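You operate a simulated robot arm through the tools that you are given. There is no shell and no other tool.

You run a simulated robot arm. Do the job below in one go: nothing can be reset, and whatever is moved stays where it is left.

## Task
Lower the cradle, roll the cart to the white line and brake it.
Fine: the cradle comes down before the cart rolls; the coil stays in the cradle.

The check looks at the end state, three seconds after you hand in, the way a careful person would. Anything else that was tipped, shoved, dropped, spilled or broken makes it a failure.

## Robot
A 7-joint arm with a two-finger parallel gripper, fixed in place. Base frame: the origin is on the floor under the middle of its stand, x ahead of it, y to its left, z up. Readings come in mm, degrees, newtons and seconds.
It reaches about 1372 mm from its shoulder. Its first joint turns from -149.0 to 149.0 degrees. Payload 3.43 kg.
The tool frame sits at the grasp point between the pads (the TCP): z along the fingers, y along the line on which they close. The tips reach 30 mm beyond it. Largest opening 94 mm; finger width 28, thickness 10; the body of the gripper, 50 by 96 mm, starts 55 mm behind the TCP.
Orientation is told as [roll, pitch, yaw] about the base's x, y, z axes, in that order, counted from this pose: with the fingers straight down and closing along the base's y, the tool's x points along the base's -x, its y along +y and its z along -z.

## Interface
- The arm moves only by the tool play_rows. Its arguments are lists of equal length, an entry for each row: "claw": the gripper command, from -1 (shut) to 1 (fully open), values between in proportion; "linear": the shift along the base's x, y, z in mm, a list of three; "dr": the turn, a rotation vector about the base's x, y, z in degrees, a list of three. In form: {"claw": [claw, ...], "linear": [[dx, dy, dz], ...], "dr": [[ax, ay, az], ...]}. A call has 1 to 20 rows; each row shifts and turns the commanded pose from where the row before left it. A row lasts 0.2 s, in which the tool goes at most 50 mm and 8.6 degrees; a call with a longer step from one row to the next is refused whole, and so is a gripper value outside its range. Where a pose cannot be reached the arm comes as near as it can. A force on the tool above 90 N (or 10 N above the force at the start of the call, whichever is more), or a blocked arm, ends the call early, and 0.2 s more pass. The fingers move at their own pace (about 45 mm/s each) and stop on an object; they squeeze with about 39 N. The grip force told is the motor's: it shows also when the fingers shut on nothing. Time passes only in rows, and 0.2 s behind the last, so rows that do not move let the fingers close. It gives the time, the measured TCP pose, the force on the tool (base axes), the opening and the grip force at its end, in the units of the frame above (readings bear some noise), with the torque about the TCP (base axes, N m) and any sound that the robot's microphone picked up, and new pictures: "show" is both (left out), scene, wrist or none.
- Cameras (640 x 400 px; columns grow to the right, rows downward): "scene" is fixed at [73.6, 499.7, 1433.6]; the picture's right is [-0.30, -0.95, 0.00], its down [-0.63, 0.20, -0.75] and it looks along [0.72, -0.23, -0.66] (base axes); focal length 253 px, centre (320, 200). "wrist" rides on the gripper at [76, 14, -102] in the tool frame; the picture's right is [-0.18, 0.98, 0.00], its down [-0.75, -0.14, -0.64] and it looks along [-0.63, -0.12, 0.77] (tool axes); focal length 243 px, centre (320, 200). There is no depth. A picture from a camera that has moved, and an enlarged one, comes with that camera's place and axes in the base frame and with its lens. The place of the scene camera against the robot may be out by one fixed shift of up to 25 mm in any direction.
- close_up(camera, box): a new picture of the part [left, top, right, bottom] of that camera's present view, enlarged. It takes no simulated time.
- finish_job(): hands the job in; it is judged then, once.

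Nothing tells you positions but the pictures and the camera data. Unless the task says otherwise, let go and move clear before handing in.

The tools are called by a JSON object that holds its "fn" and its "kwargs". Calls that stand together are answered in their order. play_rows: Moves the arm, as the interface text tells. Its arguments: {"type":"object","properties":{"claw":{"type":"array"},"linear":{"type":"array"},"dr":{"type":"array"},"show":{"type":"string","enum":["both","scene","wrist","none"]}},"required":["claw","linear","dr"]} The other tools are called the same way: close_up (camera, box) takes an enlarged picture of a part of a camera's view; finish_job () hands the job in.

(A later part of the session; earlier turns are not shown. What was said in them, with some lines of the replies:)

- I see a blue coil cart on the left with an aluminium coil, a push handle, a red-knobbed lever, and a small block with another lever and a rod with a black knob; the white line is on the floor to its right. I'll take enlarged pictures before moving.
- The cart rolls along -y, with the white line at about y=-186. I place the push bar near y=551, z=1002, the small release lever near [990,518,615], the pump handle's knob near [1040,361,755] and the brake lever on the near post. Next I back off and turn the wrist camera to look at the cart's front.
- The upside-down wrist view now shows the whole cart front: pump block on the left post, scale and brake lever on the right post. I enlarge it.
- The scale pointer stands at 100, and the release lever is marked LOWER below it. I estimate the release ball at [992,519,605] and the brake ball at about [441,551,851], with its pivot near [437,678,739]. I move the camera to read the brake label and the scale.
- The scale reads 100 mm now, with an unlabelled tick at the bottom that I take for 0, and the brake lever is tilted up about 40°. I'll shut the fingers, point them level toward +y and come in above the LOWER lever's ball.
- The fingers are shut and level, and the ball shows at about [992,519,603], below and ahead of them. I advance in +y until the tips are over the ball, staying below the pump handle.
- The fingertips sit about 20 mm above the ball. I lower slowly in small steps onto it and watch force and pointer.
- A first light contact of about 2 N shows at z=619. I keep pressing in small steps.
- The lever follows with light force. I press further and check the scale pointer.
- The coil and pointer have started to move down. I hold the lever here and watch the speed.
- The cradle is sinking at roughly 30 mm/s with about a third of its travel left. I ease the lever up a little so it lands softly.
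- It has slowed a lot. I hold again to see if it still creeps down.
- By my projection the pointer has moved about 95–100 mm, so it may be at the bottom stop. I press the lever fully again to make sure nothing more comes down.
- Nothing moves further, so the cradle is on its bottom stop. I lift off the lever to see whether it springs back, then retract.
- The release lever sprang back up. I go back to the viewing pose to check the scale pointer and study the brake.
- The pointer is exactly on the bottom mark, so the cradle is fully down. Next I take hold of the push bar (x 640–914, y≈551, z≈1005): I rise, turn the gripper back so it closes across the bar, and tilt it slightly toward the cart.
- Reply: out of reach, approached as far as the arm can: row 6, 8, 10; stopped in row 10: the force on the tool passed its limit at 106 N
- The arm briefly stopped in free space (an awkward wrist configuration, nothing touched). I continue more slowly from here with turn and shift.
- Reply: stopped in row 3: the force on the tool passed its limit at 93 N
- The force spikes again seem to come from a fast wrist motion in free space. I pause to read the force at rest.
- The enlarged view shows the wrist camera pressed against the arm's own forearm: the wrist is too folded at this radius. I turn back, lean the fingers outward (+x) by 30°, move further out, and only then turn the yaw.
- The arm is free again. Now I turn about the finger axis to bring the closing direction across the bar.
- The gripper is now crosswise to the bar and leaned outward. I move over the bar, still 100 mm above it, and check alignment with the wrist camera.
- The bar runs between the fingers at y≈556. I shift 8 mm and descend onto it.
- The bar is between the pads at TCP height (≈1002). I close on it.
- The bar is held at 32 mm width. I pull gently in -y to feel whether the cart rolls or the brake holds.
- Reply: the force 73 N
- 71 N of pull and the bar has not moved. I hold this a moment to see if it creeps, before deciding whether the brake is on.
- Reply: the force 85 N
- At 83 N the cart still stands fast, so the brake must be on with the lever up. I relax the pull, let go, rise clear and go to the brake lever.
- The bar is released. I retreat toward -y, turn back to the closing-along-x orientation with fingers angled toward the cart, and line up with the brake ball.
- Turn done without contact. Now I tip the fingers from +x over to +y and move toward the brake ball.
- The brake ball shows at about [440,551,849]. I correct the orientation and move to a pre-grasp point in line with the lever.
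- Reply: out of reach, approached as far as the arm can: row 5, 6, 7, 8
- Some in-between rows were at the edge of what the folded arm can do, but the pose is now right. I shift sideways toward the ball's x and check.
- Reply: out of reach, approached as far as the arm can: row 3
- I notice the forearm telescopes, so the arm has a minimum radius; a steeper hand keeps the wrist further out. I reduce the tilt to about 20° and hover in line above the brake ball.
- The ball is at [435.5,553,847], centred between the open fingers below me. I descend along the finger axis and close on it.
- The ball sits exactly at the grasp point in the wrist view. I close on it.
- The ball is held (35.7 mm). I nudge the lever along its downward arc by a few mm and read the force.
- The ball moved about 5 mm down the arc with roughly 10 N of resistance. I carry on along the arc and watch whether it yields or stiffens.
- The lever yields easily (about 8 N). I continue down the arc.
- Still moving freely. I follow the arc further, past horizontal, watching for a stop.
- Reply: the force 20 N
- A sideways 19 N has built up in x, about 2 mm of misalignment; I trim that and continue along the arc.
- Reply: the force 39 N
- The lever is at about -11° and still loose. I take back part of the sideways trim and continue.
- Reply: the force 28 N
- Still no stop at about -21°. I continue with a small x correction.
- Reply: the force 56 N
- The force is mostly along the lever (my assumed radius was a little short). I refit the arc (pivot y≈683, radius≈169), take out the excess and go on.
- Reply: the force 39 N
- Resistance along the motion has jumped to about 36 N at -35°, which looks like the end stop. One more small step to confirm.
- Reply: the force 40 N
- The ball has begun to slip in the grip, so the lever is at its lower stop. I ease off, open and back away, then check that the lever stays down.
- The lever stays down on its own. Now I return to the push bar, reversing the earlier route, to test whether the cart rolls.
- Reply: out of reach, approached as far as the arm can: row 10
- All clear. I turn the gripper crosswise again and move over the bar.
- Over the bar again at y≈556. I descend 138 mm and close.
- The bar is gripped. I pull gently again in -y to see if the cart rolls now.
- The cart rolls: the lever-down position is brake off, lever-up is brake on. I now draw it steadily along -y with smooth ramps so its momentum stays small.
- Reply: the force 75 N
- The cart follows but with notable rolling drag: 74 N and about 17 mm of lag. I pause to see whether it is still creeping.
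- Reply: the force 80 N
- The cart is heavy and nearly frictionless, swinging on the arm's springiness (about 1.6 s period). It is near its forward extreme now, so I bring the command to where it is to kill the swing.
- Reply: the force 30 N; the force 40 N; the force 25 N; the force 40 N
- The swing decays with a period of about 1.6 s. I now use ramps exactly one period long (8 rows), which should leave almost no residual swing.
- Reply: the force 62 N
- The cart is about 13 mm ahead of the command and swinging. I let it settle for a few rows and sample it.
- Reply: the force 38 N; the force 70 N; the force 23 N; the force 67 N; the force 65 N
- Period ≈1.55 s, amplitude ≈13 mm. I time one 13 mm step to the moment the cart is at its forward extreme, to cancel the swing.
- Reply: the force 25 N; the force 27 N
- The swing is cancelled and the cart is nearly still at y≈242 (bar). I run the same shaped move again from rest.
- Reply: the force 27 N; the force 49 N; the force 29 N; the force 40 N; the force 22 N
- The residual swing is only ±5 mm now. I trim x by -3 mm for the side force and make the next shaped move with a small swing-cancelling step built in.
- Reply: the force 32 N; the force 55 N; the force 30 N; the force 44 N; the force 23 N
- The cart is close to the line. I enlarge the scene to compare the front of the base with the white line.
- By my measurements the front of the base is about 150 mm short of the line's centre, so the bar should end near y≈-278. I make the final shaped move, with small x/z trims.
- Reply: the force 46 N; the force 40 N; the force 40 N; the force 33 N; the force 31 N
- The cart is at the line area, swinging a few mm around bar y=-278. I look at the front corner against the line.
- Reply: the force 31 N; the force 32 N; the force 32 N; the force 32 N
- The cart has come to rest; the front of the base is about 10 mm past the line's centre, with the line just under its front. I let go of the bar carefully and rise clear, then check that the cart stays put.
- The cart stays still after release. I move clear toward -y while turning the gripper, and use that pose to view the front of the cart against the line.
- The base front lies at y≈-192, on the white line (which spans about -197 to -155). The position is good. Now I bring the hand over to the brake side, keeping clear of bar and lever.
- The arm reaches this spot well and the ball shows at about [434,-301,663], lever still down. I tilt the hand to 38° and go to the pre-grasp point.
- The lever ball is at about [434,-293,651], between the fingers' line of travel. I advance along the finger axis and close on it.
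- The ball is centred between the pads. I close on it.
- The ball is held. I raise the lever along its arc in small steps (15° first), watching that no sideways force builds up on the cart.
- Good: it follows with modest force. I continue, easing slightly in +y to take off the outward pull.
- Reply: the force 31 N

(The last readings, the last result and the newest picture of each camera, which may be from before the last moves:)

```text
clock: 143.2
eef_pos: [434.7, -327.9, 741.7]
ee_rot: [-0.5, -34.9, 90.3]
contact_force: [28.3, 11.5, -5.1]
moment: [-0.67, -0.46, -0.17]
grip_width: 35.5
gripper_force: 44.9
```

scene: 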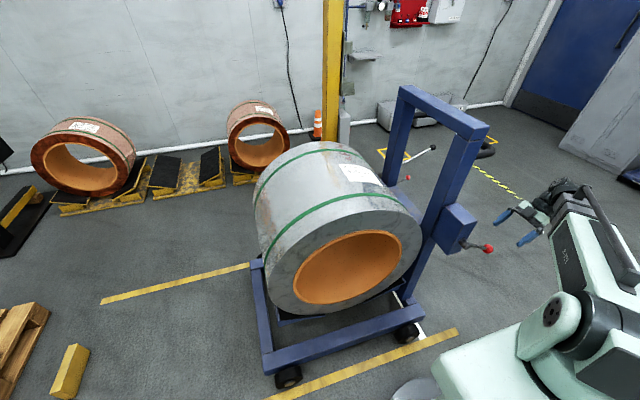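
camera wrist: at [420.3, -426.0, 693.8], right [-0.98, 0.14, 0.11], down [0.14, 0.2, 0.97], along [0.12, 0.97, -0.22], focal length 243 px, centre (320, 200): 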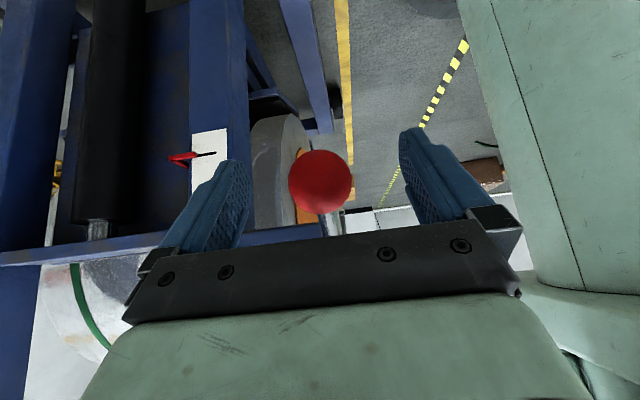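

Lever near horizontal. I trim 1 mm in x and continue upward.

{"fn": "play_rows", "kwargs": {"claw": [-1, -1, -1, -1, -1, -1, -1], "linear": [[0.5, 0.3, 7.3], [0.4, 0.5, 7.4], [0, 0.8, 7.4], [0, 1.0, 7.3], [0, 1.1, 7.3], [0, 1.4, 7.2], [0, 0, 0]], "dr": [[-1, 0, 0], [-1, 0, 0], [-1, 0, 0], [-1, 0, 0], [-1, 0, 0], [-1, 0, 0], [0, 0, 0]], "show": "both"}}

```text
clock: 144.8
eef_pos: [435.2, -323.3, 785.5]
ee_rot: [-0.1, -28.9, 90.0]
contact_force: [-2.7, -4.3, -6.7]
moment: [-1.37, -0.02, -0.05]
grip_width: 35.3
gripper_force: 45.0
camera wrist: at [420.7, -439.1, 839.8], right [-0.98, 0.16, 0.09], down [0.14, 0.35, 0.93], along [0.12, 0.92, -0.37], focal length 243 px, centre (320, 200)
```

scene: 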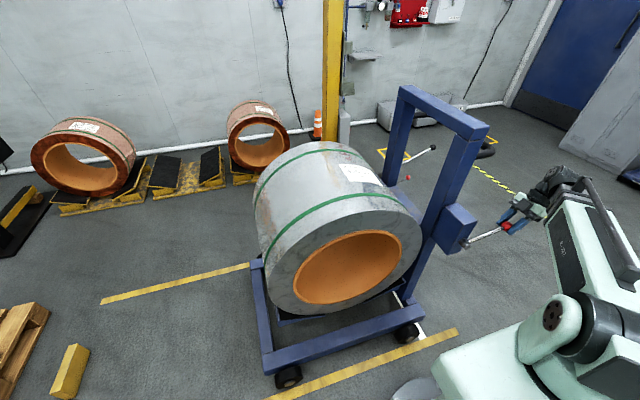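
wrist: 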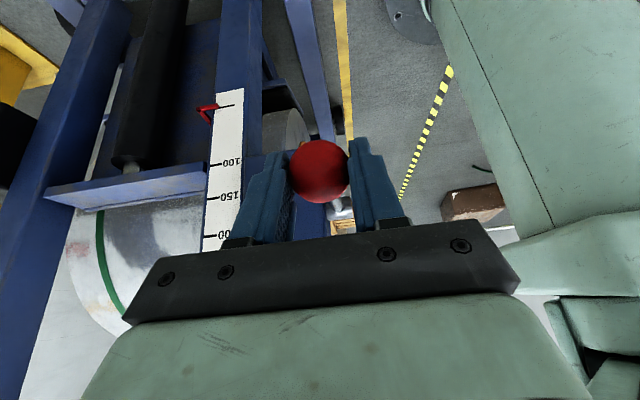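

The lever is now above horizontal with hardly any side force. I continue up.

{"fn": "play_rows", "kwargs": {"claw": [-1, -1, -1, -1, -1, -1, -1], "linear": [[0, 1.7, 7.2], [0, 2.0, 7.1], [0, 2.3, 7.0], [0, 2.6, 6.9], [0, 2.9, 6.8], [0, 3.2, 6.6], [0, 0, 0]], "dr": [[-1, 0, 0], [-1, 0, 0], [-1, 0, 0], [-1, 0, 0], [-1, 0, 0], [-1, 0, 0], [0, 0, 0]], "show": "none"}}

```text
clock: 146.3
eef_pos: [435.2, -307.5, 827.9]
ee_rot: [0.1, -23.0, 90.1]
contact_force: [-28.1, -0.6, -6.6]
moment: [-0.96, 0.32, 0.15]
grip_width: 35.5
gripper_force: 44.8
```

{"fn": "play_rows", "kwargs": {"claw": [-1, -1, -1, -1, -1], "linear": [[-0.5, 3.5, 6.5], [-0.4, 3.8, 6.4], [0, 4.0, 6.1], [0, 4.3, 6.0], [0, 0, 0]], "dr": [[-0.5, 0, 0], [-0.5, 0, 0], [-0.5, 0, 0], [-0.5, 0, 0], [0, 0, 0]], "show": "none"}}

```text
clock: 147.6
eef_pos: [435.0, -293.8, 854.1]
ee_rot: [-0.2, -20.8, 90.1]
contact_force: [-22.5, -8.1, -3.2]
moment: [-1.31, 0.27, 0.11]
grip_width: 35.5
gripper_force: 44.8
```

The lever is near its original up position (about 37°). I go on in small steps until it meets the upper stop.

{"fn": "play_rows", "kwargs": {"claw": [-1, -1, -1, -1], "linear": [[-0.6, 1.8, 2.4], [0, 1.8, 2.3], [0, 0, 0], [0, 0, 0]], "dr": [[0, 0, 0], [0, 0, 0], [0, 0, 0], [0, 0, 0]], "show": "none"}}

{"fn": "play_rows", "kwargs": {"claw": [-1, -1, -1, -1], "linear": [[0, 1.8, 2.3], [0, 1.8, 2.2], [0, 0, 0], [0, 0, 0]], "dr": [[0, 0, 0], [0, 0, 0], [0, 0, 0], [0, 0, 0]], "show": "both"}}

```text
clock: 148.6
eef_pos: [435.2, -288.4, 859.4]
ee_rot: [-0.3, -20.9, 90.1]
contact_force: [-8.0, -7.8, -2.9]
moment: [-1.43, 0.13, 0.0]
grip_width: 35.3
gripper_force: 44.8
```

```text
clock: 149.6
eef_pos: [435.0, -285.3, 864.5]
ee_rot: [-0.2, -21.0, 90.0]
contact_force: [-4.0, 1.2, -11.7]
moment: [-1.07, 0.06, -0.04]
grip_width: 35.3
gripper_force: 45.4
camera wrist: at [420.6, -392.5, 933.0], right [-0.98, 0.17, 0.06], down [0.14, 0.47, 0.87], along [0.12, 0.86, -0.49], focal length 243 px, centre (320, 200)
```

scene: 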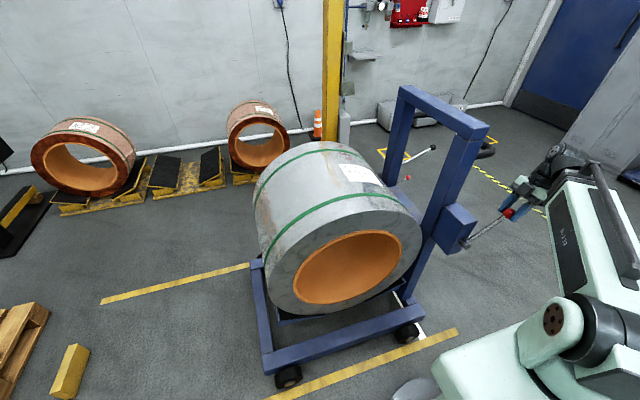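
wrist: 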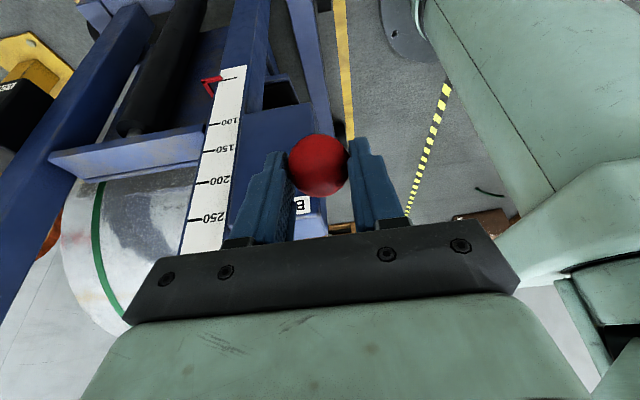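

The ball is at about 38.8°, matching the original brake-on angle, and the pads have begun to slide on it, which suggests the stop. One more small push to confirm.

{"fn": "play_rows", "kwargs": {"claw": [-1, -1, -1, -1], "linear": [[0, 2.5, 2.5], [0, 2.5, 2.0], [0, 0, 0], [0, 0, 0]], "dr": [[0, 0, 0], [0, 0, 0], [0, 0, 0], [0, 0, 0]], "show": "wrist"}}

{"fn": "close_up", "kwargs": {"camera": "scene", "box": [430, 180, 558, 260]}}

```text
clock: 150.6
eef_pos: [434.7, -281.5, 868.2]
ee_rot: [-0.1, -20.6, 90.1]
contact_force: [2.5, -29.9, -15.1]
moment: [-0.42, 0.01, 0.02]
grip_width: 35.5
gripper_force: 45.0
camera wrist: at [420.4, -388.9, 938.0], right [-0.98, 0.17, 0.06], down [0.14, 0.48, 0.87], along [0.12, 0.86, -0.49], focal length 243 px, centre (320, 200)
```

wrist: 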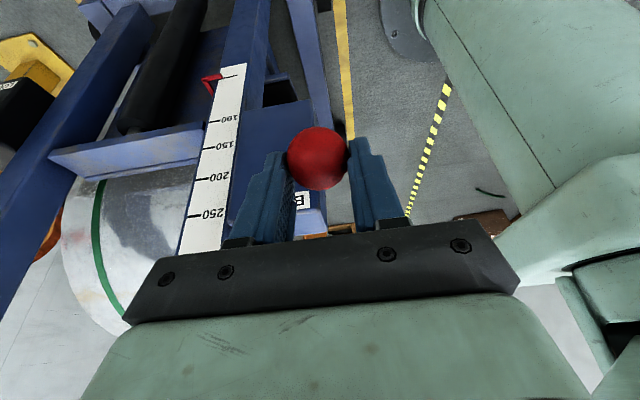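

```text
5.00 times, centred on (494, 220) of scene
camera zoom: at [73.6, 499.7, 1433.6], right [-0.3, -0.95, 0.0], down [-0.63, 0.2, -0.75], along [0.72, -0.23, -0.66], focal length 1264 px, centre (-550, 100)
```

zoom: 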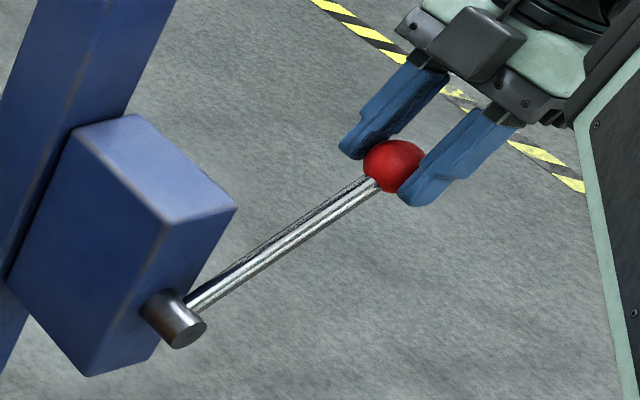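

Resistance rose to about 31 N with the lever unmoved: it is at the upper stop, the same angle as at the start when the brake held. I relax, open and back away along the finger axis.

{"fn": "play_rows", "kwargs": {"claw": [-1, -1, 1, 1, 1, 1, 1, 1, 1, 1, 1, 1], "linear": [[0, -1, -1], [0, -1, -1], [0, 0, 0], [0, 0, 0], [0, 0, 0], [0, -4, 12], [0, -8, 22], [0, -10, 28], [0, -12, 30], [0, -15, 15], [0, -20, 0], [0, 0, 0]], "dr": [[0, 0, 0], [0, 0, 0], [0, 0, 0], [0, 0, 0], [0, 0, 0], [0, 0, 0], [0, 0, 0], [0, 0, 0], [0, 0, 0], [0, 0, 0], [0, 0, 0], [0, 0, 0]], "show": "both"}}

{"fn": "close_up", "kwargs": {"camera": "scene", "box": [400, 180, 528, 260]}}

{"fn": "close_up", "kwargs": {"camera": "scene", "box": [350, 270, 478, 350]}}

```text
clock: 153.2
eef_pos: [454.2, -345.6, 926.5]
ee_rot: [-0.5, -20.7, 90.1]
contact_force: [-0.3, -0.3, 0.1]
moment: [0.01, -0.02, -0.02]
grip_width: 94.0
gripper_force: 0.0
out of reach, approached as far as the arm can: row 8, 9, 10
camera wrist: at [437.9, -452.8, 995.9], right [-0.98, 0.17, 0.06], down [0.14, 0.48, 0.87], along [0.12, 0.86, -0.49], focal length 243 px, centre (320, 200)
```

scene: 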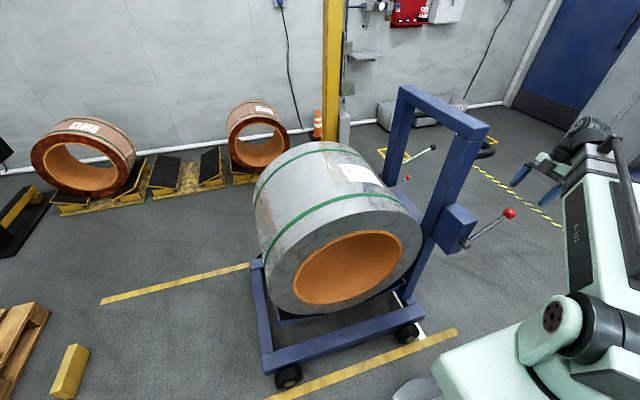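
wrist: 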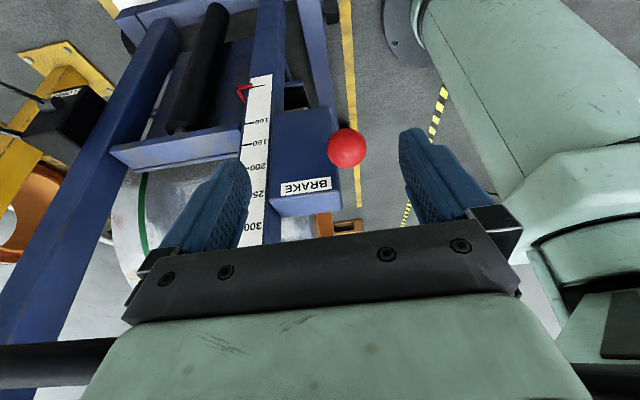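

```text
5.00 times, centred on (464, 220) of scene
camera zoom: at [73.6, 499.7, 1433.6], right [-0.3, -0.95, 0.0], down [-0.63, 0.2, -0.75], along [0.72, -0.23, -0.66], focal length 1264 px, centre (-400, 100)
```

zoom: 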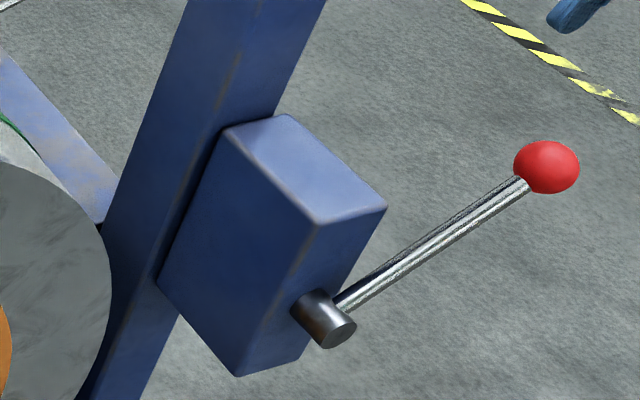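

```text
5.00 times, centred on (414, 310) of scene
camera zoom: at [73.6, 499.7, 1433.6], right [-0.3, -0.95, 0.0], down [-0.63, 0.2, -0.75], along [0.72, -0.23, -0.66], focal length 1264 px, centre (-150, -350)
```

zoom: 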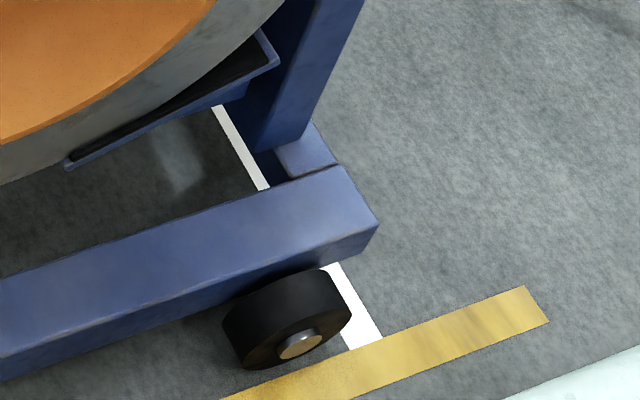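

The brake lever stays up by itself, at the same angle as when it held at the start, and the cart has not shifted. I move the arm clear.

{"fn": "play_rows", "kwargs": {"claw": [1, 1, 1, 1, 1, 1, 1, 1, 1, 1, 1], "linear": [[0, -25, 15], [5, -25, 20], [10, -25, 25], [18, -20, 25], [20, -20, 25], [20, -20, 25], [20, -15, 25], [20, -10, 25], [20, 0, 25], [10, 0, 10], [0, 0, 0]], "dr": [[0, 0, 0], [-2, 0, 0], [-3, 0, 0], [-3, 0, 0], [-3, 0, 0], [-3, 0, 0], [-3, 0, 0], [-3, 0, 0], [0, 0, 0], [0, 0, 0], [0, 0, 0]], "show": "both"}}

{"fn": "close_up", "kwargs": {"camera": "scene", "box": [230, 70, 550, 390]}}

```text
clock: 155.6
eef_pos: [599.7, -506.8, 1125.9]
ee_rot: [-0.1, -0.9, 90.1]
contact_force: [-0.4, -0.3, 0.2]
moment: [0.03, -0.02, -0.04]
grip_width: 93.8
gripper_force: 0.1
out of reach, approached as far as the arm can: row 1, 2
camera wrist: at [585.1, -585.4, 1228.2], right [-0.98, 0.18, 0.0], down [0.14, 0.74, 0.65], along [0.12, 0.64, -0.76], focal length 243 px, centre (320, 200)
```

scene: 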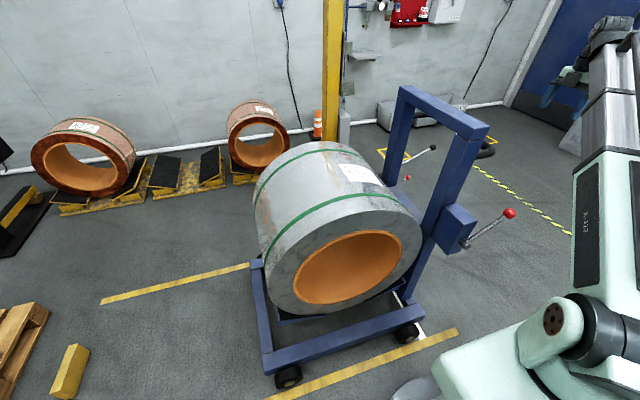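
wrist: 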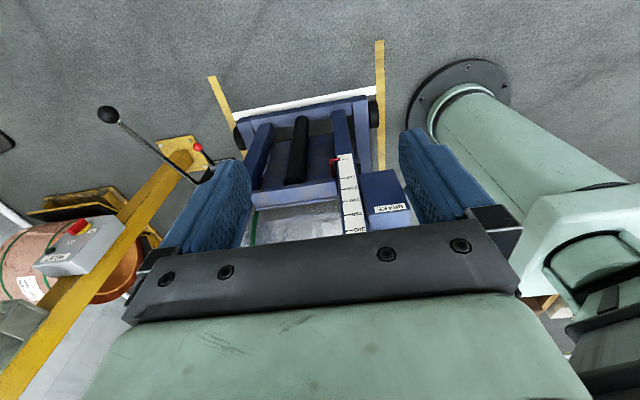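

```text
1.25 times, centred on (390, 230) of scene
camera zoom: at [73.6, 499.7, 1433.6], right [-0.3, -0.95, 0.0], down [-0.63, 0.2, -0.75], along [0.72, -0.23, -0.66], focal length 316 px, centre (232, 162)
```

zoom: 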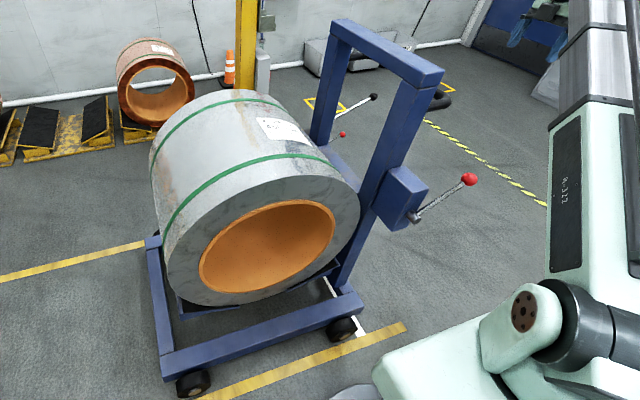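

The arm is clear, the cradle pointer is at the bottom mark and the coil sits in the cradle. The cart's front is on the white line, and the brake lever is up in its holding position. I hand the job in.

{"fn": "finish_job", "kwargs": {}}

```text
The job is handed in.
```

The cradle is down, the cart is at the white line, and its brake lever is set. I have handed the job in.

- **Cradle:** I lowered it before the cart moved. The scale pointer went from 100 down to the bottom mark, and the release lever sprang back up on its own.
- **Brake:** The cart started with the brake on; it held against about 83 N of pull. I pushed the lever down to release it, and after rolling the cart I raised it back to its upper stop. I did not pull-test the brake afterwards. The lever sits at the angle it had at the start, and it stayed there when I let go.
- **Position:** I measured the front of the cart's base about 16 mm past the centre of the white line, still within the line's width. The front wheels' axle is roughly 80 mm short of the line's centre. I took the front of the base as the reference, since the task did not say which part should meet the line.
- **Coil and surroundings:** The coil is in the cradle, and I saw nothing else moved or knocked. The arm has let go and stands clear.

The arm bumped its own forearm twice while turning the wrist, and the force limit stopped it each time. Both stops were in free space, away from the cart.
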